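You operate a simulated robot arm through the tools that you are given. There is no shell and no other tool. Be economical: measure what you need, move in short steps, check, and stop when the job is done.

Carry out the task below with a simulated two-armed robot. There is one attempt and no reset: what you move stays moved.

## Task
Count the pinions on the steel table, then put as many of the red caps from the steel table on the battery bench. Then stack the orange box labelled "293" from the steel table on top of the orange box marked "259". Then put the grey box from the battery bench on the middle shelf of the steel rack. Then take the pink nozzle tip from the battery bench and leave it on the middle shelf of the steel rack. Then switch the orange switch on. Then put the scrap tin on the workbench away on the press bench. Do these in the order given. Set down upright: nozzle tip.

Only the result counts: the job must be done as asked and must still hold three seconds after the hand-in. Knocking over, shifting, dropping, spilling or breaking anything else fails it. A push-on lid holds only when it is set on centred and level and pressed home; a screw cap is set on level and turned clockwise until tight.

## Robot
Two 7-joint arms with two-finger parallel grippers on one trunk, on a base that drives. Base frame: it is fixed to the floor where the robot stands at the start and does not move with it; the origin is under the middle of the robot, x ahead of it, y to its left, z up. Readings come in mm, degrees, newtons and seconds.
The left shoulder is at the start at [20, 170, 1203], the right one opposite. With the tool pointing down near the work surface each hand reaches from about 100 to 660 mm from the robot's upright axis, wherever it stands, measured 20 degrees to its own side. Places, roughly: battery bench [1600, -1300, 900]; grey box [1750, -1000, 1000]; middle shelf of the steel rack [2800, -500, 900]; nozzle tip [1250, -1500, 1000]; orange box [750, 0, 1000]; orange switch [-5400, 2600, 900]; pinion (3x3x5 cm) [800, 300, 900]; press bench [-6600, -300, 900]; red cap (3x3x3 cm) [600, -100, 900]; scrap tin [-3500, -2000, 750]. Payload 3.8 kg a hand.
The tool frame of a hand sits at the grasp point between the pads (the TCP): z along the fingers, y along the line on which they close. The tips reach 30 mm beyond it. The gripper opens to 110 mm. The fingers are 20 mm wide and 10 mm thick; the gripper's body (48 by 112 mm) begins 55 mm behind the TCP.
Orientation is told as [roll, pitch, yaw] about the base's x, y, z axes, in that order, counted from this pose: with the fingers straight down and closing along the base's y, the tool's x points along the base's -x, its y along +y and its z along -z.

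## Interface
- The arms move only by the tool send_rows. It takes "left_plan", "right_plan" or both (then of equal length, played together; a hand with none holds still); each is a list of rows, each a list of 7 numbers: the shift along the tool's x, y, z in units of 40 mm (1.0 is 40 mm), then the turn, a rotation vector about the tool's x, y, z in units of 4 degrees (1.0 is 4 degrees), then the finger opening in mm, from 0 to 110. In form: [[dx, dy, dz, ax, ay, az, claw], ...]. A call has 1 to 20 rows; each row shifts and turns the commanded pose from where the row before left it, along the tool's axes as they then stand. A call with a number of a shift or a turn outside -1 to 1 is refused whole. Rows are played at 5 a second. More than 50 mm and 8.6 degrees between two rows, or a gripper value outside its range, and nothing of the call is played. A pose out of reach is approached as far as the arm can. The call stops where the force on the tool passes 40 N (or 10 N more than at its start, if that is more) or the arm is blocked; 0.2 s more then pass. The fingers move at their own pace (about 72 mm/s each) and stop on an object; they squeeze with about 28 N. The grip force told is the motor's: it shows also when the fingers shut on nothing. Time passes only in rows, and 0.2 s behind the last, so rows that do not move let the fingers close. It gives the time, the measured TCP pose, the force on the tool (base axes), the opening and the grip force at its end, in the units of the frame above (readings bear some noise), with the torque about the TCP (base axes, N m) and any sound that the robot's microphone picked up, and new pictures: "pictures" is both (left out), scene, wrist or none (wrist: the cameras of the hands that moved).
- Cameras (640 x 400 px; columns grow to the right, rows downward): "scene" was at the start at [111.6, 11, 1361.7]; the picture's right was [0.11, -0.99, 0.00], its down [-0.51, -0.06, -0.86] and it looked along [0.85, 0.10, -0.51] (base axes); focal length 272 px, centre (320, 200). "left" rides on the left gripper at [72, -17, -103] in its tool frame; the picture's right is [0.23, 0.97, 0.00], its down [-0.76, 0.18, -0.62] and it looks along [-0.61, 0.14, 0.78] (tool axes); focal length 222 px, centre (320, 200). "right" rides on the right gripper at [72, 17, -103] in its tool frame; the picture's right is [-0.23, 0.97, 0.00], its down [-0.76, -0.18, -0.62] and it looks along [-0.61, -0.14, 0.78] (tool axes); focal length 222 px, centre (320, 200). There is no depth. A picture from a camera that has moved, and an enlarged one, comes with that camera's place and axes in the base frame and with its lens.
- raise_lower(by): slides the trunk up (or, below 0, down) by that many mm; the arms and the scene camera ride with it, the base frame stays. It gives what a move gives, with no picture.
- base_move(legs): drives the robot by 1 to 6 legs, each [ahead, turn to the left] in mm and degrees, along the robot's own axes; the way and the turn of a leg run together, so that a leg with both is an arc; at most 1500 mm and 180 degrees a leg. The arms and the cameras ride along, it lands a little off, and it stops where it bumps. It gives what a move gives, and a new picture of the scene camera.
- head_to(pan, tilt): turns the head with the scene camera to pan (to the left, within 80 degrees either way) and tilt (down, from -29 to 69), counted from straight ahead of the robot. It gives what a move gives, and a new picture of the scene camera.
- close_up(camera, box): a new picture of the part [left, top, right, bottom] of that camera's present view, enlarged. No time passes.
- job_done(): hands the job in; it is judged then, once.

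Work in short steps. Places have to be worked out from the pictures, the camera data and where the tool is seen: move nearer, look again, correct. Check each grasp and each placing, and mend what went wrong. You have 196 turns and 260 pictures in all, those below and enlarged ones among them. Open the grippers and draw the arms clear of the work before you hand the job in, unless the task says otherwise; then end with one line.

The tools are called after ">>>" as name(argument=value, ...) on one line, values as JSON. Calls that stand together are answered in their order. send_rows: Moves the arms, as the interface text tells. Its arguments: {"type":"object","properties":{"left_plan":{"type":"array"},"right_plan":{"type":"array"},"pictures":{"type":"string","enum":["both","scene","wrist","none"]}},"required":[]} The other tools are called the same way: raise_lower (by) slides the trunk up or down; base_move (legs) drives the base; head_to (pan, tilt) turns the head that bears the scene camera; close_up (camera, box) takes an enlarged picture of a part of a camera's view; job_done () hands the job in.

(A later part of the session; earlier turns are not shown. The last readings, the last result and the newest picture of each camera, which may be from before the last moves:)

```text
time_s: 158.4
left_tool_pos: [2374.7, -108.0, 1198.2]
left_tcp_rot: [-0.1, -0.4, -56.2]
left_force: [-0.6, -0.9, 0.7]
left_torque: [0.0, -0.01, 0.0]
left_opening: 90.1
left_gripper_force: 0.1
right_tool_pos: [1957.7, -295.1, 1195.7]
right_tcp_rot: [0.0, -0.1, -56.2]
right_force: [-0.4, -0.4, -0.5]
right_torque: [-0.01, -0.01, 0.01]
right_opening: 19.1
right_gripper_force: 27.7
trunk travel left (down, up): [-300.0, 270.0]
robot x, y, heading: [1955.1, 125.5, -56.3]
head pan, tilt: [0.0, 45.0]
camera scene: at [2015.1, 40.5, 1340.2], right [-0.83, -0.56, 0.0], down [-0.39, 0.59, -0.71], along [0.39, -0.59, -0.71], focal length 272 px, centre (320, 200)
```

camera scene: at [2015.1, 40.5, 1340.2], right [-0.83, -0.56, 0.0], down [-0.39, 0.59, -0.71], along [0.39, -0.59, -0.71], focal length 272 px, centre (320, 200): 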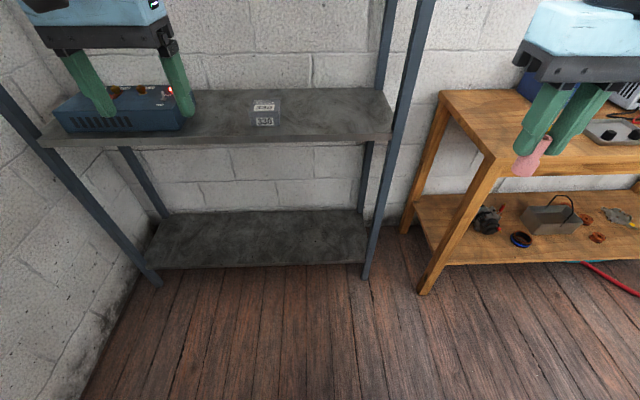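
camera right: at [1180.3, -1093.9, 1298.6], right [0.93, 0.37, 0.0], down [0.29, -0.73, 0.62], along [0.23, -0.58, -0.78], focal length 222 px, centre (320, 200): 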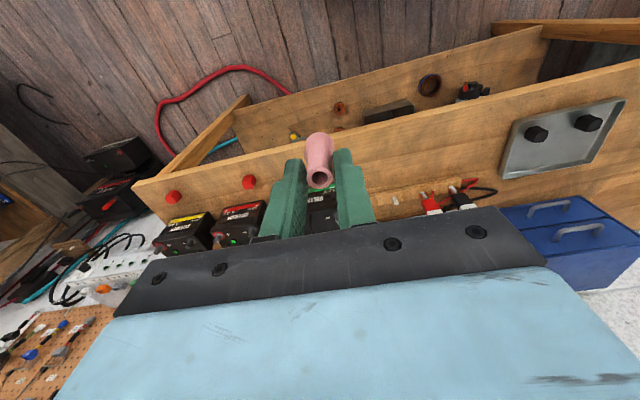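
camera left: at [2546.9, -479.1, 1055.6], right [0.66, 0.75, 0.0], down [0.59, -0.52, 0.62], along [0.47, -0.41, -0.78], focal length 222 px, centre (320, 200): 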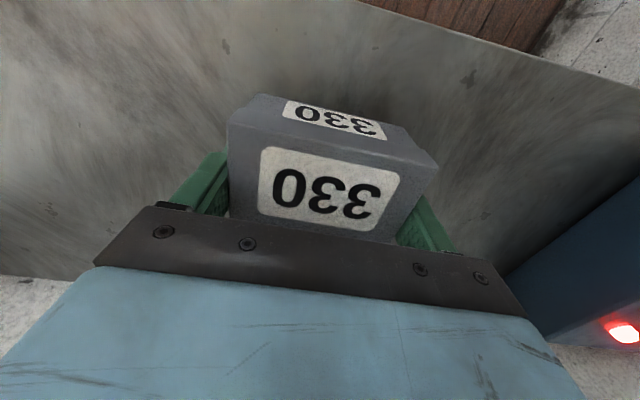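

Back at the rack. I correct the heading and drive 300 mm ahead.

>>> base_move(legs=[[300, 1.5]])

>>> close_up(camera="right", box=[240, 100, 400, 200])

```text
time_s: 160.4
left_tool_pos: [2549.1, -345.1, 1198.5]
left_tcp_rot: [-0.1, -0.4, -55.1]
left_force: [0.0, -0.6, 0.8]
left_torque: [-0.02, 0.0, -0.02]
left_opening: 90.0
left_gripper_force: 0.0
right_tool_pos: [2135.3, -540.3, 1195.3]
right_tcp_rot: [0.0, -0.2, -54.9]
right_force: [-0.1, -0.5, -1.5]
right_torque: [0.0, -0.02, -0.04]
right_opening: 19.6
right_gripper_force: 28.0
trunk travel left (down, up): [-300.0, 270.0]
robot x, y, heading: [2131.9, -118.5, -55.1]
head pan, tilt: [0.0, 45.0]
camera scene: at [2186.3, -205.2, 1340.1], right [-0.82, -0.57, 0.0], down [-0.41, 0.58, -0.71], along [0.41, -0.58, -0.71], focal length 272 px, centre (320, 200)
```

scene: 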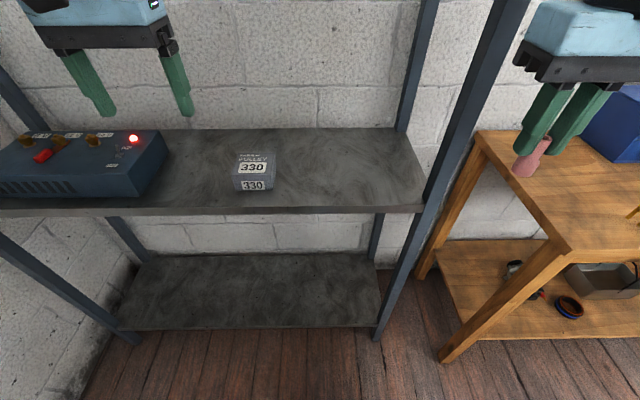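

```text
4.00 times, centred on (320, 150) of right
camera zoom: at [2108.8, -472.6, 1298.4], right [0.93, 0.37, 0.0], down [0.29, -0.72, 0.62], along [0.23, -0.58, -0.78], focal length 888 px, centre (320, 400)
```

zoom: 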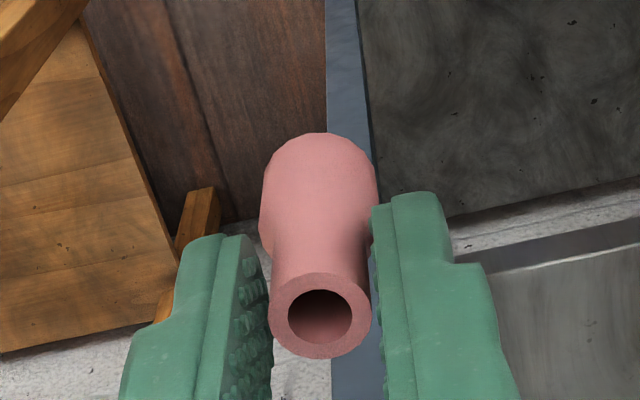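

Shelf edge 517 ahead, post at L≈-240. I first bring the nozzle to the middle, then forward over the shelf to (590, 0).

>>> send_rows(right_plan=[[0, 1, 0.2, 0, 0, 0, 10], [0, 1, 0.2, 0, 0, 0, 10], [0, 1, 0.2, 0, 0, 0, 10], [0, 1, 0.2, 0, 0, 0, 10], [-0.86, 0.27, 0.6, 0, 0, 0, 10], [-0.86, 0.27, 0.6, 0, 0, 0, 10], [-0.86, 0.27, 0.6, 0, 0, 0, 10], [-0.86, 0.27, 0.6, 0, 0, 0, 10], [-0.86, 0.27, 0.6, 0, 0, 0, 10], [-0.86, 0.27, 0.6, 0, 0, 0, 10], [-0.86, 0.27, 0.6, 0, 0, 0, 10], [0, 0, 0, 0, 0, 0, 10]])

>>> close_up(camera="scene", box=[220, 90, 420, 215])

```text
time_s: 163.0
left_tool_pos: [2548.0, -346.3, 1199.8]
left_tcp_rot: [-0.1, -0.4, -55.0]
left_force: [0.5, -0.4, -0.5]
left_torque: [0.01, 0.02, -0.03]
left_opening: 89.9
left_gripper_force: 0.0
right_tool_pos: [2466.0, -605.2, 992.6]
right_tcp_rot: [0.0, -0.2, -54.7]
right_force: [-0.1, 0.0, 0.4]
right_torque: [0.02, -0.01, 0.01]
right_opening: 19.3
right_gripper_force: 28.5
trunk travel left (down, up): [-300.0, 270.0]
robot x, y, heading: [2126.2, -117.3, -54.8]
head pan, tilt: [0.0, 45.0]
camera scene: at [2184.7, -205.4, 1340.2], right [-0.82, -0.57, 0.0], down [-0.41, 0.58, -0.71], along [0.41, -0.58, -0.71], focal length 272 px, centre (320, 200)
camera right: at [2438.4, -536.2, 1097.2], right [0.93, 0.38, 0.0], down [0.29, -0.72, 0.63], along [0.24, -0.58, -0.78], focal length 222 px, centre (320, 200)
```

scene: 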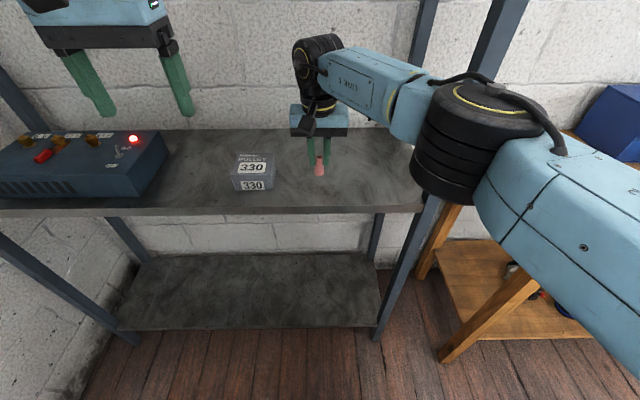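
right: 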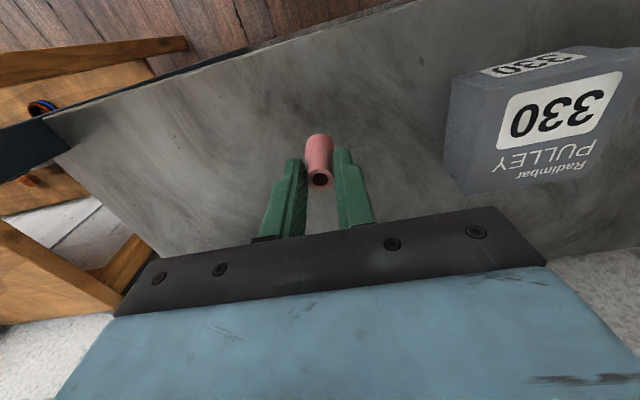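

```text
3.20 times, centred on (320, 152) of scene
camera zoom: at [2184.7, -205.4, 1340.2], right [-0.82, -0.57, 0.0], down [-0.41, 0.58, -0.71], along [0.41, -0.58, -0.71], focal length 870 px, centre (320, 352)
```

zoom: 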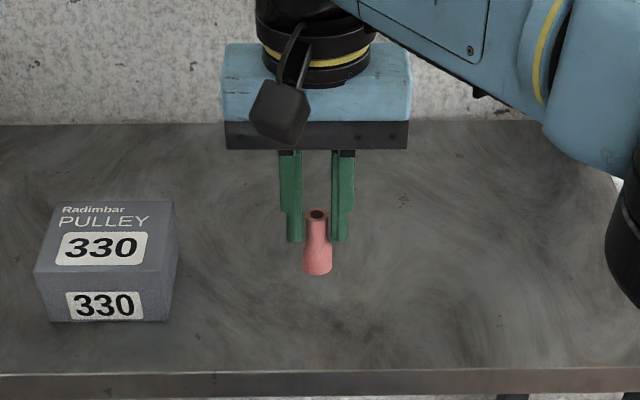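

Nozzle upright above clear shelf space. I lower to z≈955, then in 2 mm steps.

>>> send_rows(right_plan=[[0, 0, 0.4, 0, 0, 0, 10], [0, 0, 0.4, 0, 0, 0, 10], [0, 0, 0.13, 0, 0, 0, 10], [0, 0, 0.04, 0, 0, 0, 10]], pictures="none")

>>> close_up(camera="scene", box=[260, 120, 380, 210])

```text
time_s: 164.0
left_tool_pos: [2549.0, -344.4, 1197.5]
left_tcp_rot: [-0.1, -0.5, -55.0]
left_force: [0.8, -0.6, 0.0]
left_torque: [0.01, -0.02, 0.01]
left_opening: 90.1
left_gripper_force: 0.0
right_tool_pos: [2467.3, -602.3, 955.8]
right_tcp_rot: [0.0, -0.1, -54.8]
right_force: [-0.7, 0.4, -0.2]
right_torque: [-0.04, 0.03, 0.03]
right_opening: 19.1
right_gripper_force: 28.3
trunk travel left (down, up): [-300.0, 270.0]
robot x, y, heading: [2125.3, -116.4, -55.2]
head pan, tilt: [0.0, 45.0]
```

```text
4.44 times, centred on (320, 165) of scene
camera zoom: at [2186.0, -204.5, 1340.2], right [-0.82, -0.57, 0.0], down [-0.41, 0.58, -0.71], along [0.41, -0.58, -0.71], focal length 1208 px, centre (320, 356)
```

zoom: 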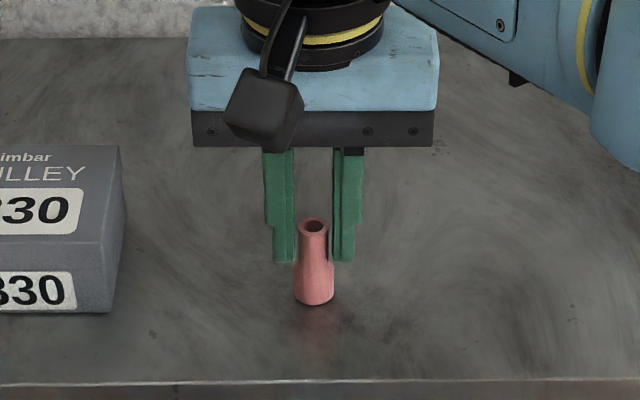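

Still a little above. Lower in 1.6 mm steps watching force.

>>> send_rows(right_plan=[[0, 0, 0.04, 0, 0, 0, 10], [0, 0, 0.04, 0, 0, 0, 10], [0, 0, 0.04, 0, 0, 0, 10]], pictures="none")

```text
time_s: 164.8
left_tool_pos: [2548.1, -344.5, 1200.5]
left_tcp_rot: [0.0, -0.6, -54.9]
left_force: [-0.8, 0.3, -0.4]
left_torque: [0.01, -0.02, -0.01]
left_opening: 90.1
left_gripper_force: 0.2
right_tool_pos: [2466.8, -602.2, 955.3]
right_tcp_rot: [0.0, -0.3, -54.9]
right_force: [0.5, -1.0, 20.2]
right_torque: [-0.09, 0.0, 0.02]
right_opening: 19.0
right_gripper_force: 28.0
trunk travel left (down, up): [-300.0, 270.0]
robot x, y, heading: [2127.2, -117.3, -55.3]
head pan, tilt: [0.0, 45.0]
```

Contact (20 N). I unload by 3 mm, open slowly and rise.

>>> send_rows(right_plan=[[0, 0, -0.07, 0, 0, 0, 10], [0, 0, 0, 0, 0, 0, 20], [0, 0, 0, 0, 0, 0, 26], [0, 0, 0, 0, 0, 0, 40], [0, 0, 0, 0, 0, 0, 50], [0, 0, -0.3, 0, 0, 0, 50], [0, 0, -0.8, 0, 0, 0, 50], [0, 0, -1, 0, 0, 0, 50]], pictures="none")

>>> close_up(camera="scene", box=[220, 90, 420, 215])

```text
time_s: 166.6
left_tool_pos: [2548.9, -344.9, 1199.2]
left_tcp_rot: [-0.1, -0.5, -55.0]
left_force: [0.3, 0.3, -0.4]
left_torque: [-0.03, -0.01, 0.0]
left_opening: 90.0
left_gripper_force: 0.1
right_tool_pos: [2465.7, -601.4, 1041.3]
right_tcp_rot: [0.0, -0.1, -54.9]
right_force: [0.6, 0.8, 0.6]
right_torque: [0.01, -0.01, 0.02]
right_opening: 50.1
right_gripper_force: 0.1
trunk travel left (down, up): [-300.0, 270.0]
robot x, y, heading: [2124.5, -120.2, -55.2]
head pan, tilt: [0.0, 45.0]
```

```text
3.20 times, centred on (320, 152) of scene
camera zoom: at [2185.8, -204.0, 1340.2], right [-0.82, -0.57, 0.0], down [-0.41, 0.58, -0.71], along [0.41, -0.58, -0.71], focal length 870 px, centre (320, 352)
```

zoom: 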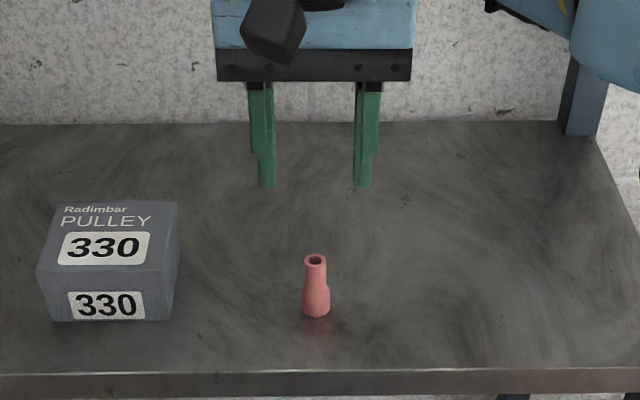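

The nozzle stands upright. I retract the right arm, lift the head view, and leave the corridor to look toward the switch.

>>> send_rows(right_plan=[[0, 0, -1, 0, 0, 0, 50], [0, 0, -1, 0, 0, 0, 50], [0, 0, -1, 0, 0, 0, 50], [0.86, -0.27, -0.13, 0, 0, 0, 50], [0.86, -0.27, -0.13, 0, 0, 0, 50], [0.86, -0.27, -0.13, 0, 0, 0, 50], [0.86, -0.27, -0.13, 0, 0, 0, 50], [0.86, -0.27, -0.13, 0, 0, 0, 50], [0.86, -0.27, -0.13, 0, 0, 0, 50], [0.86, -0.27, -0.13, 0, 0, 0, 50], [0, -1, 0, 0, 0, 0, 50], [0, -1, 0, 0, 0, 0, 50], [0, -1, 0, 0, 0, 0, 50]], left_plan=[[0, 0, 0, 0, 0, 0, 80], [0, 0, 0, 0, 0, 0, 60], [0, 0, 0, 0, 0, 0, 60], [0.5, 0, 0, 0, 0, 0, 60], [0.5, 0, 0, 0, 0, 0, 60], [0.5, 0, 0, 0, 0, 0, 60], [0, 0, 0, 0, 0, 0, 60], [0, 0, 0, 0, 0, 0, 60], [0, 0, 0, 0, 0, 0, 60], [0, 0, 0, 0, 0, 0, 60], [0, 0, 0, 0, 0, 0, 60], [0, 0, 0, 0, 0, 0, 60], [0, 0, 0, 0, 0, 0, 60]], pictures="none")

>>> head_to(pan=0, tilt=40)

>>> base_move(legs=[[-270, 0], [0, -90], [1500, 0], [175, 0], [0, -65]])

>>> head_to(pan=0, tilt=12)

```text
time_s: 169.4
left_tool_pos: [2513.7, -296.6, 1198.8]
left_tcp_rot: [-0.1, -0.5, -54.9]
left_force: [0.2, 0.3, -1.0]
left_torque: [0.01, 0.0, 0.02]
left_opening: 59.9
left_gripper_force: 0.0
right_tool_pos: [2153.4, -512.6, 1190.2]
right_tcp_rot: [-0.1, -0.1, -54.8]
right_force: [-1.1, 0.1, -0.6]
right_torque: [0.0, -0.07, 0.03]
right_opening: 50.2
right_gripper_force: 0.0
right hand out of reach, approached as far as the arm can: row 2, 3
trunk travel left (down, up): [-300.0, 270.0]
robot x, y, heading: [2127.7, -122.7, -54.7]
head pan, tilt: [0.0, 45.0]
```

```text
time_s: 170.1
left_tool_pos: [2515.7, -296.3, 1199.2]
left_tcp_rot: [-0.1, -0.5, -55.0]
left_force: [-0.5, 0.3, -0.6]
left_torque: [0.04, 0.0, -0.01]
left_opening: 60.0
left_gripper_force: 0.1
right_tool_pos: [2154.1, -511.1, 1192.5]
right_tcp_rot: [0.1, -0.1, -54.9]
right_force: [-0.4, -0.3, 0.6]
right_torque: [0.01, 0.0, -0.01]
right_opening: 50.1
right_gripper_force: 0.1
trunk travel left (down, up): [-300.0, 270.0]
robot x, y, heading: [2124.4, -120.6, -55.1]
head pan, tilt: [0.0, 40.0]
camera scene: at [2188.2, -207.5, 1347.4], right [-0.82, -0.57, 0.0], down [-0.37, 0.53, -0.77], along [0.44, -0.63, -0.64], focal length 272 px, centre (320, 200)
```

scene: 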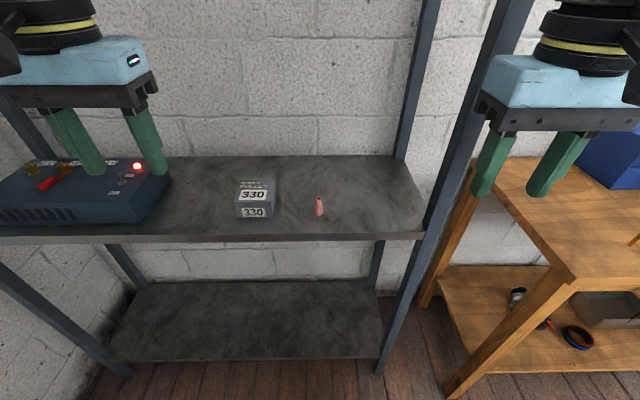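

```text
time_s: 186.7
left_tool_pos: [169.2, -852.5, 1199.2]
left_tcp_rot: [-0.1, -0.5, 149.5]
left_force: [-0.3, -0.7, 0.1]
left_torque: [-0.01, 0.01, 0.0]
left_opening: 60.4
left_gripper_force: 0.0
right_tool_pos: [407.6, -505.5, 1190.8]
right_tcp_rot: [0.0, 0.0, 149.6]
right_force: [0.0, -0.5, 0.6]
right_torque: [-0.02, 0.0, 0.03]
right_opening: 50.3
right_gripper_force: 0.0
trunk travel left (down, up): [-300.0, 270.0]
robot x, y, heading: [597.0, -851.0, 149.4]
head pan, tilt: [0.0, 40.0]
camera scene: at [504.0, -794.6, 1347.4], right [0.51, 0.86, 0.0], down [0.55, -0.33, -0.77], along [-0.66, 0.39, -0.64], focal length 272 px, centre (320, 200)
```

scene: 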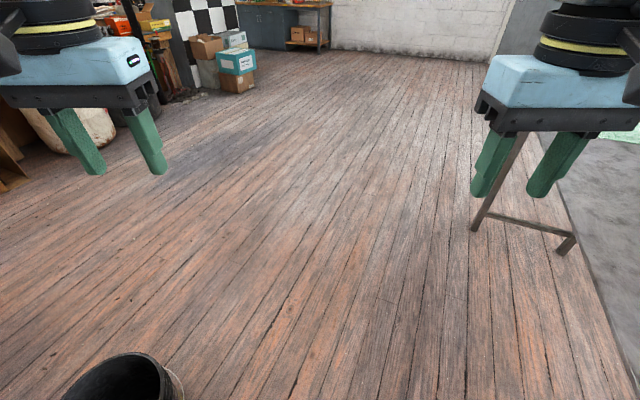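

```text
time_s: 187.7
left_tool_pos: [168.3, -851.9, 1198.5]
left_tcp_rot: [-0.2, -0.5, 149.5]
left_force: [0.9, 0.6, -0.5]
left_torque: [-0.02, 0.01, -0.01]
left_opening: 60.0
left_gripper_force: 0.1
right_tool_pos: [406.6, -505.9, 1191.2]
right_tcp_rot: [0.0, -0.1, 149.5]
right_force: [0.4, 0.1, 0.1]
right_torque: [-0.01, -0.03, -0.01]
right_opening: 50.1
right_gripper_force: 0.0
trunk travel left (down, up): [-300.0, 270.0]
robot x, y, heading: [595.7, -851.1, 149.6]
head pan, tilt: [0.0, 12.0]
camera scene: at [496.8, -790.6, 1391.8], right [0.51, 0.86, 0.0], down [0.18, -0.11, -0.98], along [-0.84, 0.5, -0.21], focal length 272 px, centre (320, 200)
```

scene: 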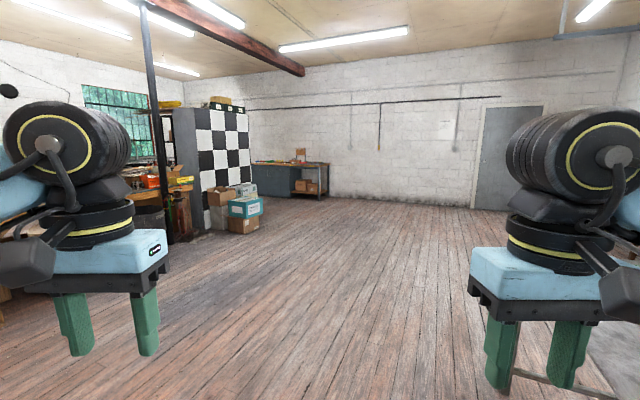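

Straight ahead (far wall) there is a bench, likely with the switch. I zoom in.

>>> close_up(camera="scene", box=[200, 120, 360, 220])

```text
4.00 times, centred on (280, 170) of scene
camera zoom: at [496.8, -790.6, 1391.8], right [0.51, 0.86, 0.0], down [0.18, -0.11, -0.98], along [-0.84, 0.5, -0.21], focal length 1088 px, centre (480, 320)
```

zoom: 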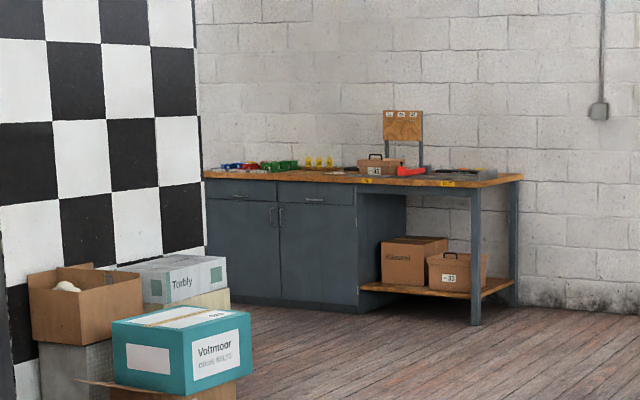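

Path is clear. I drive 5 m straight toward it.

>>> base_move(legs=[[1500, 0], [1500, 0], [1500, 0], [600, 0]])

```text
time_s: 212.1
left_tool_pos: [-4279.1, 1620.7, 1198.0]
left_tcp_rot: [0.0, -0.5, 151.4]
left_force: [-0.2, -0.6, 0.0]
left_torque: [0.0, -0.02, -0.01]
left_opening: 59.9
left_gripper_force: 0.0
right_tool_pos: [-4052.0, 1972.0, 1190.4]
right_tcp_rot: [0.0, -0.1, 151.5]
right_force: [-0.7, -0.3, 0.0]
right_torque: [-0.01, -0.03, 0.0]
right_opening: 50.1
right_gripper_force: 0.1
trunk travel left (down, up): [-300.0, 270.0]
robot x, y, heading: [-3852.4, 1635.2, 151.5]
head pan, tilt: [0.0, 12.0]
camera scene: at [-3952.6, 1692.2, 1391.8], right [0.48, 0.88, 0.0], down [0.18, -0.1, -0.98], along [-0.86, 0.47, -0.21], focal length 272 px, centre (320, 200)
```

scene: 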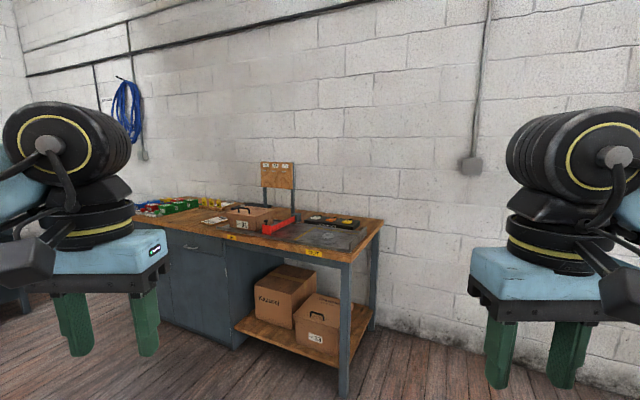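

>>> close_up(camera="scene", box=[180, 150, 400, 288])

```text
2.90 times, centred on (290, 219) of scene
camera zoom: at [-3952.6, 1692.2, 1391.8], right [0.48, 0.88, 0.0], down [0.18, -0.1, -0.98], along [-0.86, 0.47, -0.21], focal length 788 px, centre (407, 145)
```

zoom: 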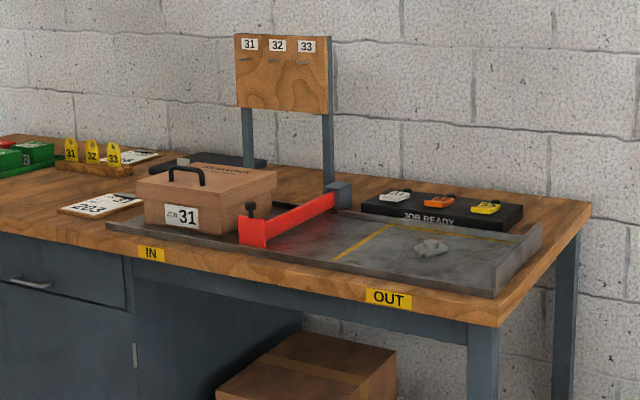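

The "JOB READY" panel carries white, orange and yellow switches; orange is around (-5342,2521). I move 400 mm closer and turn to face the bench squarely for a better look.

>>> base_move(legs=[[400, 0], [0, -25.5]])

>>> head_to(pan=22, tilt=20)

>>> close_up(camera="scene", box=[240, 130, 400, 230])

```text
time_s: 215.9
left_tool_pos: [-4599.9, 1996.5, 1199.1]
left_tcp_rot: [-0.2, -0.4, 126.1]
left_force: [0.1, -0.1, -1.3]
left_torque: [-0.02, -0.02, 0.01]
left_opening: 60.0
left_gripper_force: 0.2
right_tool_pos: [-4244.9, 2219.1, 1191.0]
right_tcp_rot: [0.0, -0.1, 126.2]
right_force: [0.4, 0.8, 0.0]
right_torque: [-0.01, -0.01, -0.03]
right_opening: 50.2
right_gripper_force: 0.0
trunk travel left (down, up): [-300.0, 270.0]
robot x, y, heading: [-4208.1, 1828.4, 126.3]
head pan, tilt: [0.0, 12.0]
camera scene: at [-4274.0, 1922.9, 1391.9], right [0.81, 0.59, 0.0], down [0.12, -0.17, -0.98], along [-0.58, 0.79, -0.21], focal length 272 px, centre (320, 200)
```

scene: 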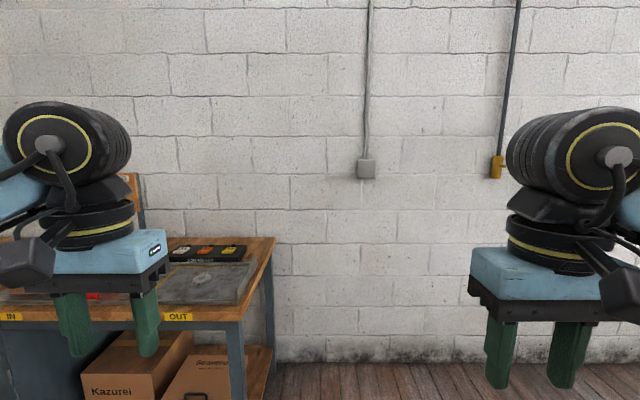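

```text
time_s: 216.8
left_tool_pos: [-4599.9, 1996.0, 1199.9]
left_tcp_rot: [-0.1, -0.5, 126.1]
left_force: [-0.3, 0.9, 0.0]
left_torque: [-0.01, 0.03, 0.02]
left_opening: 60.0
left_gripper_force: 0.1
right_tool_pos: [-4243.4, 2219.7, 1192.2]
right_tcp_rot: [0.0, -0.1, 126.2]
right_force: [0.0, -0.1, -0.1]
right_torque: [-0.02, 0.02, 0.04]
right_opening: 50.1
right_gripper_force: 0.1
trunk travel left (down, up): [-300.0, 270.0]
robot x, y, heading: [-4204.8, 1832.5, 126.2]
head pan, tilt: [22.0, 20.0]
camera scene: at [-4298.4, 1896.5, 1378.9], right [0.53, 0.85, 0.0], down [0.29, -0.18, -0.94], along [-0.8, 0.5, -0.34], focal length 272 px, centre (320, 200)
```

scene: 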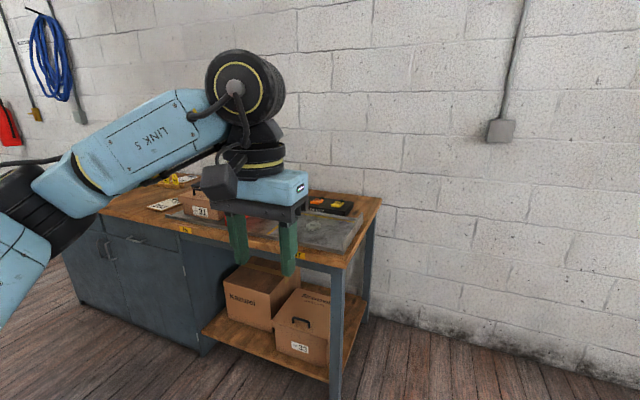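

```text
4.00 times, centred on (320, 180) of scene
camera zoom: at [-4298.4, 1896.5, 1378.9], right [0.53, 0.85, 0.0], down [0.29, -0.18, -0.94], along [-0.8, 0.5, -0.34], focal length 1088 px, centre (320, 280)
```

zoom: 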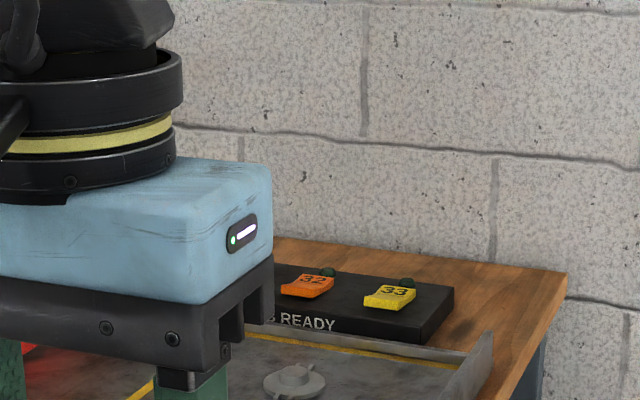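

Orange lever "32" is at about (-5340,2522), 474 mm behind the bench front edge, so I need a forward-tilted tool. I drive to stand square at the bench with the switch ahead of the left shoulder.

>>> base_move(legs=[[0, 40], [520, 0], [0, -40.5]])

>>> head_to(pan=8, tilt=35)

>>> close_up(camera="scene", box=[200, 100, 400, 225])

```text
time_s: 223.6
left_tool_pos: [-5104.2, 2116.0, 1198.6]
left_tcp_rot: [0.0, -0.6, 126.1]
left_force: [-0.3, -0.3, 0.4]
left_torque: [-0.03, -0.01, 0.05]
left_opening: 59.8
left_gripper_force: 0.0
right_tool_pos: [-4747.3, 2337.9, 1191.3]
right_tcp_rot: [0.0, -0.1, 126.1]
right_force: [0.2, 0.2, -0.1]
right_torque: [0.01, -0.05, 0.0]
right_opening: 50.1
right_gripper_force: 0.1
trunk travel left (down, up): [-300.0, 270.0]
robot x, y, heading: [-4716.6, 1944.8, 126.0]
head pan, tilt: [22.0, 20.0]
camera scene: at [-4802.5, 2016.0, 1378.8], right [0.53, 0.85, 0.0], down [0.29, -0.18, -0.94], along [-0.8, 0.5, -0.34], focal length 272 px, centre (320, 200)
```

scene: 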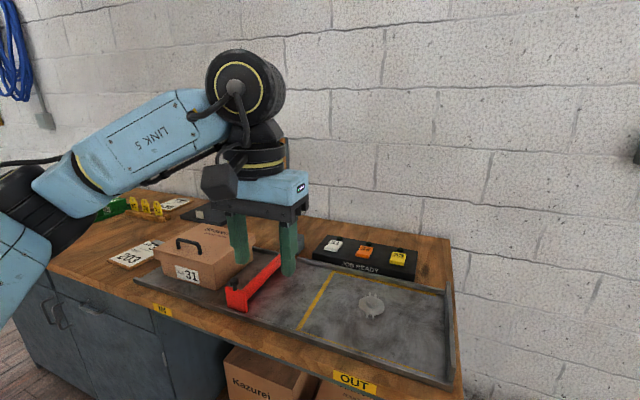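

```text
time_s: 224.3
left_tool_pos: [-5104.4, 2117.0, 1199.5]
left_tcp_rot: [-0.1, -0.6, 126.0]
left_force: [-0.8, 0.6, -0.7]
left_torque: [0.05, -0.05, 0.01]
left_opening: 60.0
left_gripper_force: 0.0
right_tool_pos: [-4748.6, 2337.6, 1191.4]
right_tcp_rot: [0.1, 0.0, 126.2]
right_force: [-0.1, -0.4, 0.4]
right_torque: [0.02, 0.0, -0.01]
right_opening: 50.3
right_gripper_force: 0.0
trunk travel left (down, up): [-300.0, 270.0]
robot x, y, heading: [-4710.9, 1947.2, 126.4]
head pan, tilt: [8.0, 35.0]
camera scene: at [-4785.1, 2029.8, 1355.0], right [0.72, 0.7, 0.0], down [0.4, -0.41, -0.82], along [-0.57, 0.59, -0.57], focal length 272 px, centre (320, 200)
```

scene: 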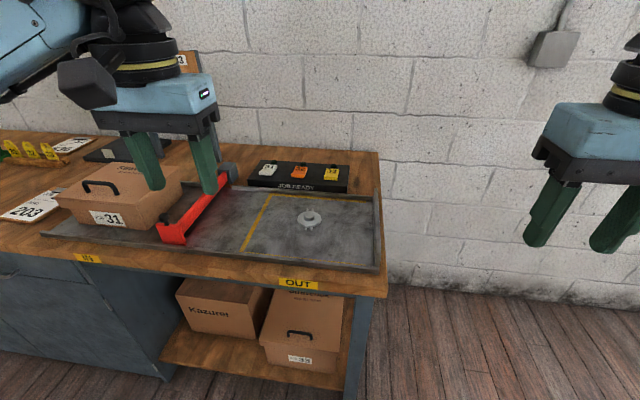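

```text
3.20 times, centred on (300, 162) of scene
camera zoom: at [-4785.1, 2029.8, 1355.0], right [0.72, 0.7, 0.0], down [0.4, -0.41, -0.82], along [-0.57, 0.59, -0.57], focal length 870 px, centre (384, 320)
```

zoom: 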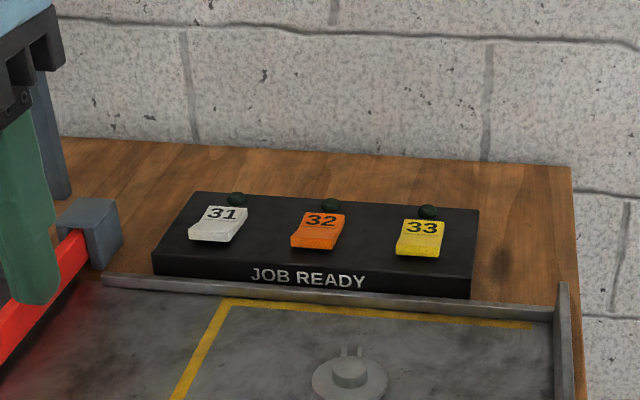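

Triangulated switch at (-5408,2566), z≈898, i.e. 911 ahead/195 left; bench edge 479 ahead. I drive 135 mm closer.

>>> base_move(legs=[[135, 0]])

>>> head_to(pan=14, tilt=40)

>>> close_up(camera="scene", box=[240, 80, 400, 180])

```text
time_s: 225.7
left_tool_pos: [-5183.9, 2223.8, 1199.6]
left_tcp_rot: [-0.1, -0.4, 126.1]
left_force: [-0.5, 0.1, 0.1]
left_torque: [-0.04, 0.0, 0.0]
left_opening: 59.9
left_gripper_force: 0.1
right_tool_pos: [-4829.1, 2445.4, 1190.5]
right_tcp_rot: [0.0, -0.1, 126.3]
right_force: [0.0, -0.5, 0.6]
right_torque: [-0.04, -0.05, 0.01]
right_opening: 50.2
right_gripper_force: 0.1
trunk travel left (down, up): [-300.0, 270.0]
robot x, y, heading: [-4792.0, 2055.3, 126.4]
head pan, tilt: [8.0, 35.0]
camera scene: at [-4865.1, 2139.2, 1354.9], right [0.72, 0.7, 0.0], down [0.4, -0.41, -0.82], along [-0.57, 0.59, -0.57], focal length 272 px, centre (320, 200)
```

scene: 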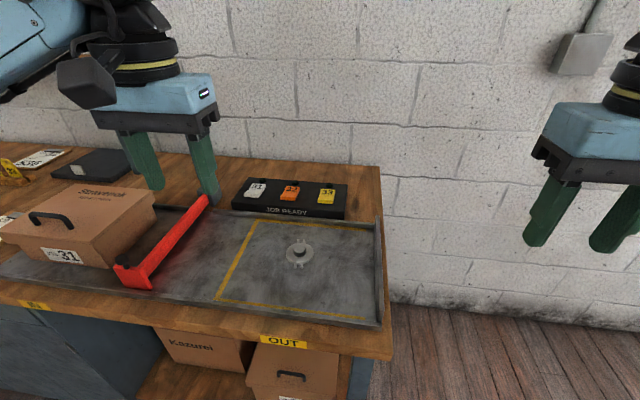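

```text
time_s: 226.3
left_tool_pos: [-5183.6, 2224.2, 1198.6]
left_tcp_rot: [-0.2, -0.6, 126.2]
left_force: [-0.7, 0.2, -0.2]
left_torque: [0.01, 0.0, 0.0]
left_opening: 59.9
left_gripper_force: 0.1
right_tool_pos: [-4828.9, 2445.6, 1190.4]
right_tcp_rot: [0.0, -0.2, 126.3]
right_force: [-0.6, -0.7, 0.4]
right_torque: [-0.02, 0.0, 0.01]
right_opening: 50.0
right_gripper_force: 0.1
trunk travel left (down, up): [-300.0, 270.0]
robot x, y, heading: [-4793.9, 2056.2, 126.2]
head pan, tilt: [14.0, 40.0]
camera scene: at [-4868.1, 2129.3, 1347.5], right [0.64, 0.77, 0.0], down [0.49, -0.41, -0.77], along [-0.59, 0.49, -0.64], focal length 272 px, centre (320, 200)
```

scene: 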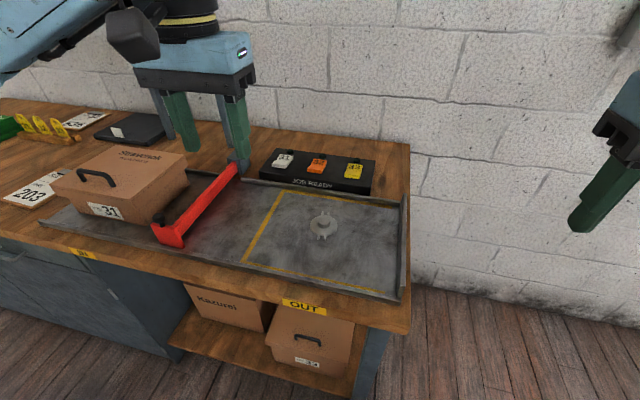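

```text
4.00 times, centred on (320, 130) of scene
camera zoom: at [-4868.1, 2129.3, 1347.5], right [0.64, 0.77, 0.0], down [0.49, -0.41, -0.77], along [-0.59, 0.49, -0.64], focal length 1088 px, centre (320, 480)
```

zoom: 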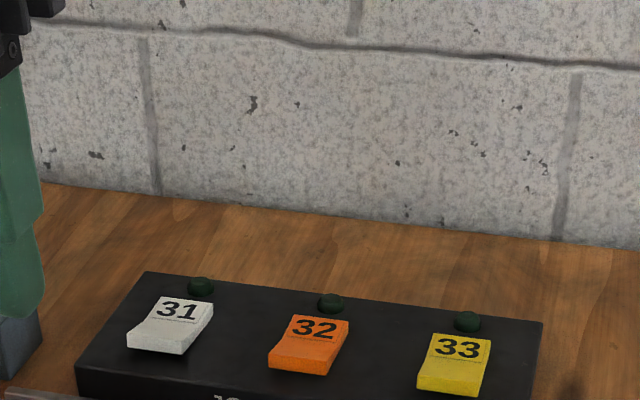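

Switch confirmed at ≈(774 ahead, 193 left), z≈898. I move the left hand forward and tilt it 44° forward with closed fingers.

>>> send_rows(left_plan=[[-0.75, -0.1, 0.4, 0, 0, 0, 0], [-0.75, -0.1, 0.4, 0, 0, 0, 0], [-0.75, -0.1, 0.4, 0, 0, 0, 0], [-0.75, -0.1, 0.4, 0, 0, 0, 0], [-0.75, -0.1, 0.4, 0, 0, 0, 0], [0, 0, 0, 0, -1, 0, 0], [0, 0, 0, 0, -1, 0, 0], [0, 0, 0, 0, -1, 0, 0], [0, 0, 0, 0, -1, 0, 0], [0, 0, 0, 0, -1, 0, 0], [0, 0, 0, 0, -1, 0, 0], [0, 0, 0, 0, -1, 0, 0], [0, 0, 0, 0, -1, 0, 0], [0, 0, 0, 0, -1, 0, 0], [0, 0, 0, 0, -1, 0, 0], [0, 0, 0, 0, -1, 0, 0], [0, 0, 0, 0, 0, 0, 0]])

```text
time_s: 229.9
left_tool_pos: [-5257.0, 2357.5, 1121.2]
left_tcp_rot: [-0.2, -44.6, 126.1]
left_force: [-0.4, 1.0, 0.8]
left_torque: [0.01, 0.01, 0.0]
left_opening: 0.0
left_gripper_force: 27.8
right_tool_pos: [-4827.8, 2446.6, 1191.4]
right_tcp_rot: [0.0, -0.1, 126.3]
right_force: [0.3, -0.2, 0.3]
right_torque: [0.01, 0.02, 0.01]
right_opening: 50.1
right_gripper_force: 0.0
trunk travel left (down, up): [-300.0, 270.0]
robot x, y, heading: [-4794.2, 2057.9, 126.2]
head pan, tilt: [14.0, 40.0]
camera scene: at [-4868.3, 2129.6, 1347.4], right [0.64, 0.77, 0.0], down [0.49, -0.41, -0.77], along [-0.59, 0.49, -0.64], focal length 272 px, centre (320, 200)
camera left: at [-5168.4, 2267.6, 1143.7], right [-0.69, -0.7, -0.16], down [-0.21, -0.02, 0.98], along [-0.69, 0.71, -0.13], focal length 222 px, centre (320, 200)
```

scene: 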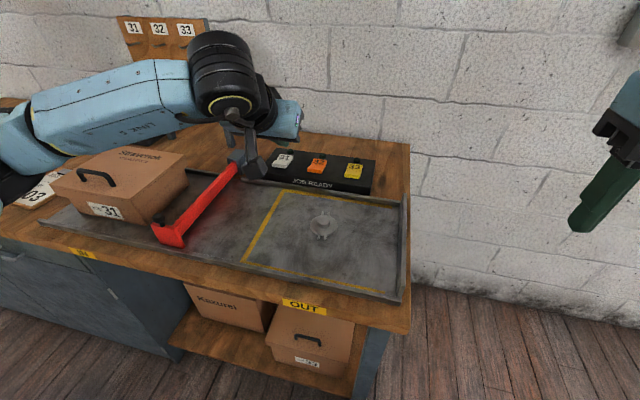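
left: 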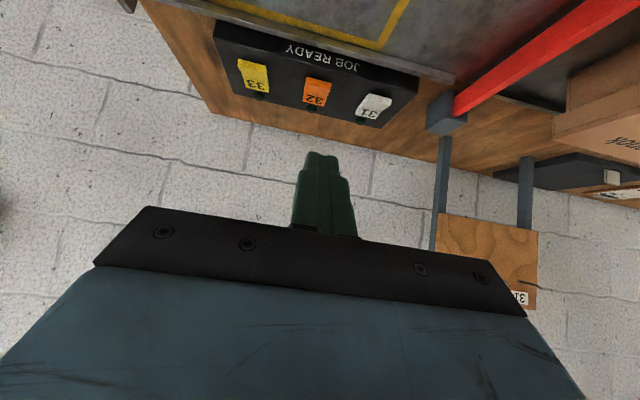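

The wrist camera agrees with (-5407,2565,898). I zoom in to see how the rocker sits.

>>> close_up(camera="left", box=[220, 30, 420, 155])

```text
3.20 times, centred on (320, 92) of left
camera zoom: at [-5168.4, 2267.6, 1143.7], right [-0.69, -0.7, -0.16], down [-0.21, -0.02, 0.98], along [-0.69, 0.71, -0.13], focal length 711 px, centre (320, 544)
```

zoom: 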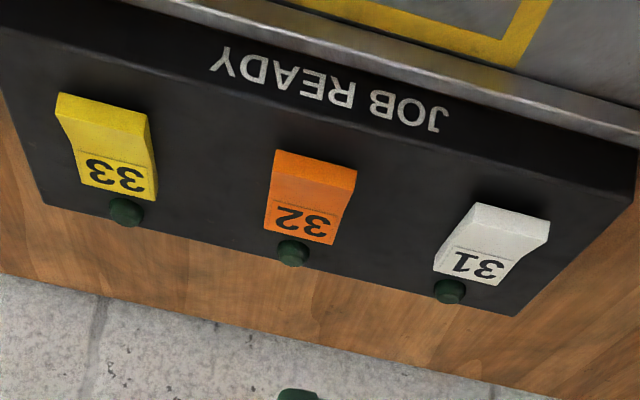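

The near (label-free) end of the rocker is raised and its lamp is dark: pressing the near end should switch it on. I bring the closed fingertips above the near half (TCP ≈ 736 ahead, z≈962).

>>> send_rows(left_plan=[[-0.136, -0.02, 0.84, 0, 0, 0, 0], [-0.136, -0.02, 0.84, 0, 0, 0, 0], [-0.136, -0.02, 0.84, 0, 0, 0, 0], [-0.136, -0.02, 0.84, 0, 0, 0, 0], [-0.136, -0.02, 0.84, 0, 0, 0, 0], [-0.136, -0.02, 0.84, 0, 0, 0, 0], [-0.136, -0.02, 0.84, 0, 0, 0, 0], [-0.136, -0.02, 0.8, 0, 0, 0, 0], [0, 0, 0, 0, 0, 0, 0]])

>>> close_up(camera="scene", box=[240, 100, 400, 200])

```text
time_s: 231.9
left_tool_pos: [-5380.6, 2539.2, 960.5]
left_tcp_rot: [-0.2, -44.6, 126.2]
left_force: [-0.6, 0.4, -0.5]
left_torque: [-0.01, 0.0, -0.02]
left_opening: 0.0
left_gripper_force: 28.5
right_tool_pos: [-4827.0, 2445.2, 1191.9]
right_tcp_rot: [0.0, -0.2, 126.3]
right_force: [-0.2, 0.5, 0.2]
right_torque: [0.02, -0.02, 0.0]
right_opening: 49.9
right_gripper_force: 0.0
trunk travel left (down, up): [-300.0, 270.0]
robot x, y, heading: [-4793.6, 2051.9, 126.4]
head pan, tilt: [14.0, 40.0]
camera scene: at [-4868.5, 2128.9, 1347.5], right [0.64, 0.77, 0.0], down [0.49, -0.41, -0.77], along [-0.59, 0.49, -0.64], focal length 272 px, centre (320, 200)
camera left: at [-5292.1, 2448.5, 982.4], right [-0.69, -0.7, -0.16], down [-0.21, -0.02, 0.98], along [-0.69, 0.71, -0.13], focal length 222 px, centre (320, 200)
```

scene: 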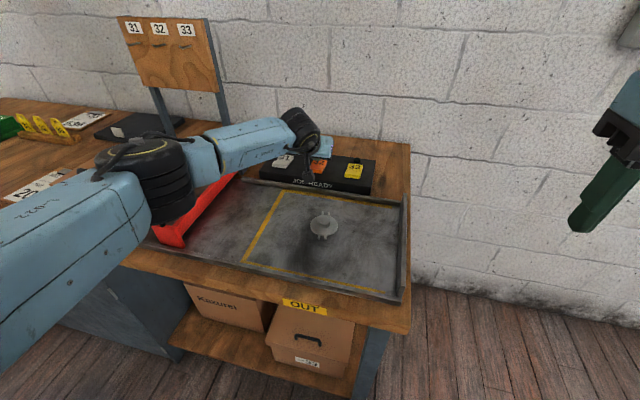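
left: 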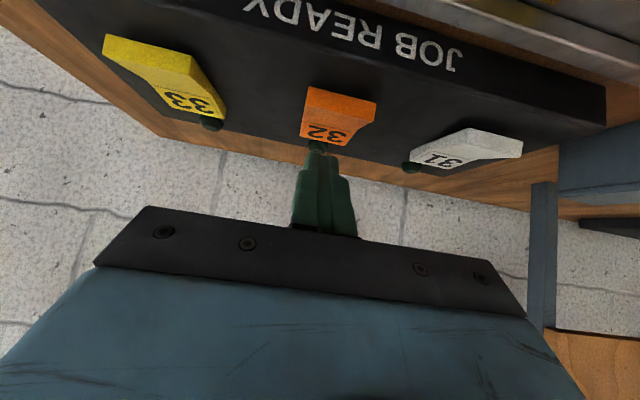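

```text
4.00 times, centred on (320, 150) of scene
camera zoom: at [-4868.5, 2128.9, 1347.5], right [0.64, 0.77, 0.0], down [0.49, -0.41, -0.77], along [-0.59, 0.49, -0.64], focal length 1088 px, centre (320, 400)
```

zoom: 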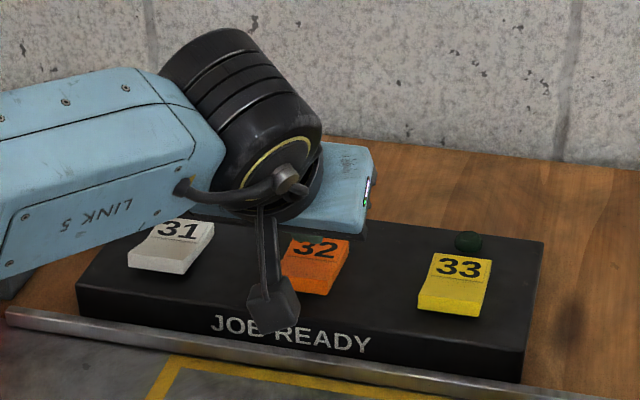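

Rocker's near edge is at F≈724. I shift back 13 mm, then press straight down 30 mm in small steps.

>>> send_rows(left_plan=[[0.23, 0, -0.23, 0, 0, 0, 0], [0.088, 0, 0.089, 0, 0, 0, 0], [0.088, 0, 0.089, 0, 0, 0, 0], [0.088, 0, 0.089, 0, 0, 0, 0], [0.088, 0, 0.089, 0, 0, 0, 0], [0.088, 0, 0.089, 0, 0, 0, 0]], pictures="wrist")

>>> close_up(camera="scene", box=[240, 100, 400, 200])

```text
time_s: 233.3
left_tool_pos: [-5371.9, 2527.4, 935.2]
left_tcp_rot: [-0.2, -44.5, 126.3]
left_force: [1.3, -2.0, 1.6]
left_torque: [-0.05, -0.03, 0.0]
left_opening: 0.0
left_gripper_force: 28.3
right_tool_pos: [-4827.2, 2446.0, 1191.9]
right_tcp_rot: [0.0, -0.2, 126.4]
right_force: [0.7, 0.5, 0.1]
right_torque: [0.01, 0.01, -0.02]
right_opening: 50.4
right_gripper_force: 0.1
trunk travel left (down, up): [-300.0, 270.0]
robot x, y, heading: [-4788.2, 2061.3, 126.2]
head pan, tilt: [14.0, 40.0]
camera left: at [-5283.9, 2436.9, 958.4], right [-0.69, -0.71, -0.16], down [-0.21, -0.02, 0.98], along [-0.69, 0.71, -0.13], focal length 222 px, centre (320, 200)
```

left: 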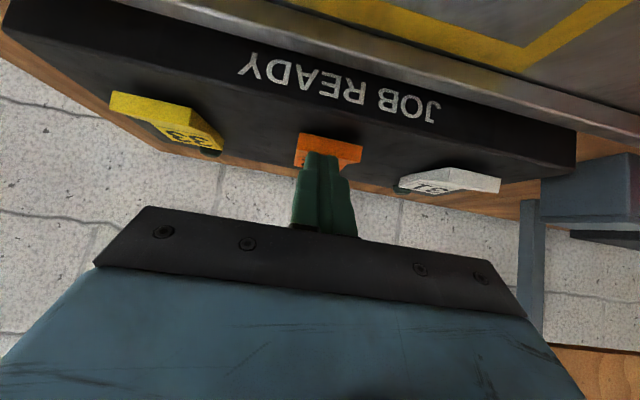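

```text
4.00 times, centred on (320, 150) of scene
camera zoom: at [-4868.1, 2129.2, 1347.5], right [0.64, 0.77, 0.0], down [0.49, -0.41, -0.77], along [-0.59, 0.49, -0.64], focal length 1088 px, centre (320, 400)
```

zoom: 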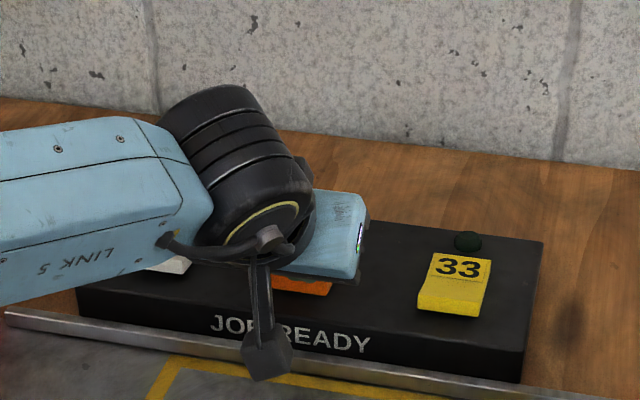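

Just reaching the rocker. Continue pressing in 4 mm steps.

>>> send_rows(left_plan=[[0.07, 0, 0.071, 0, 0, 0, 0], [0.07, 0, 0.071, 0, 0, 0, 0], [0.07, 0, 0.071, 0, 0, 0, 0], [0.07, 0, 0.071, 0, 0, 0, 0]], pictures="wrist")

```text
time_s: 234.3
left_tool_pos: [-5371.3, 2525.9, 927.3]
left_tcp_rot: [-0.3, -45.3, 126.4]
left_force: [3.7, -11.8, 27.9]
left_torque: [-0.04, 0.2, -0.02]
left_opening: 0.0
left_gripper_force: 28.0
right_tool_pos: [-4824.5, 2443.2, 1192.3]
right_tcp_rot: [0.0, -0.3, 126.3]
right_force: [-0.1, 0.6, -0.5]
right_torque: [-0.03, -0.03, -0.02]
right_opening: 50.0
right_gripper_force: 0.0
trunk travel left (down, up): [-300.0, 270.0]
robot x, y, heading: [-4790.5, 2055.9, 126.0]
head pan, tilt: [14.0, 40.0]
heard: click
camera left: at [-5283.0, 2436.2, 949.2], right [-0.69, -0.7, -0.16], down [-0.2, -0.03, 0.98], along [-0.69, 0.71, -0.12], focal length 222 px, centre (320, 200)
```

left: 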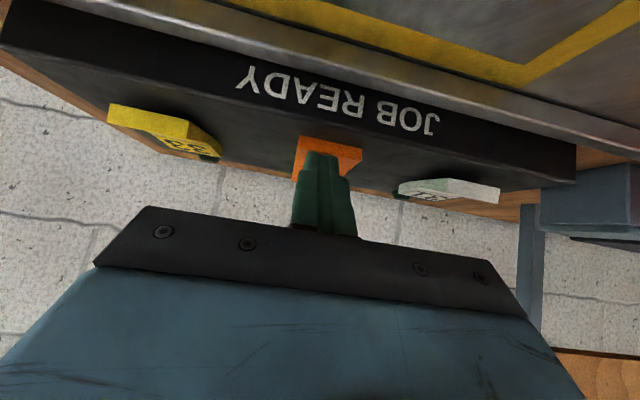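

A click was heard. I lift straight up, withdraw, and check the lamp.

>>> send_rows(left_plan=[[-0.35, 0, -0.356, 0, 0, 0, 0], [-0.6, 0, -0.61, 0, 0, 0, 0], [-0.4, 0.02, -0.8, 0, 0, 0, 0], [0.136, 0.02, -0.84, 0, 0, 0, 0], [0.136, 0.02, -0.84, 0, 0, 0, 0], [0.136, 0.02, -0.84, 0, 0, 0, 0], [0.136, 0.02, -0.84, 0, 0, 0, 0]], pictures="wrist")

>>> close_up(camera="scene", box=[240, 100, 400, 200])

```text
time_s: 235.9
left_tool_pos: [-5304.8, 2425.6, 1088.3]
left_tcp_rot: [-0.1, -44.6, 126.3]
left_force: [1.2, -0.5, 0.0]
left_torque: [-0.02, 0.0, 0.01]
left_opening: 0.1
left_gripper_force: 27.8
right_tool_pos: [-4827.7, 2445.2, 1191.9]
right_tcp_rot: [0.0, -0.2, 126.3]
right_force: [0.2, -0.2, 1.0]
right_torque: [0.0, -0.01, 0.0]
right_opening: 50.1
right_gripper_force: 0.1
trunk travel left (down, up): [-300.0, 270.0]
robot x, y, heading: [-4792.3, 2059.1, 126.2]
head pan, tilt: [14.0, 40.0]
camera left: at [-5217.4, 2335.5, 1110.8], right [-0.69, -0.71, -0.16], down [-0.21, -0.02, 0.98], along [-0.69, 0.71, -0.13], focal length 222 px, centre (320, 200)
```

left: 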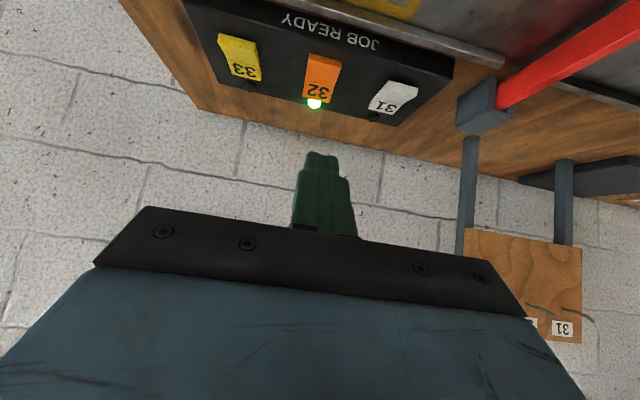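

```text
4.00 times, centred on (320, 150) of scene
camera zoom: at [-4868.1, 2128.9, 1347.5], right [0.64, 0.77, 0.0], down [0.49, -0.41, -0.77], along [-0.59, 0.49, -0.64], focal length 1088 px, centre (320, 400)
```

zoom: 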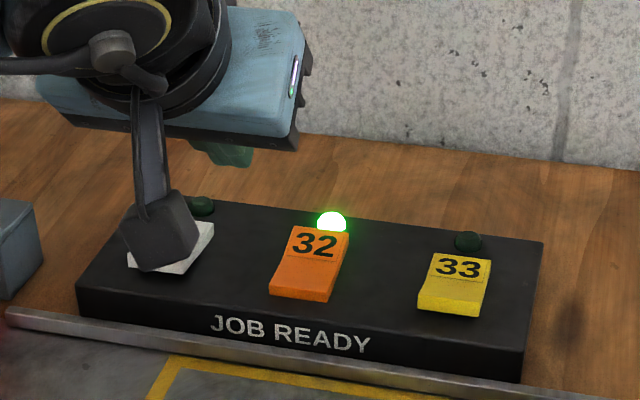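

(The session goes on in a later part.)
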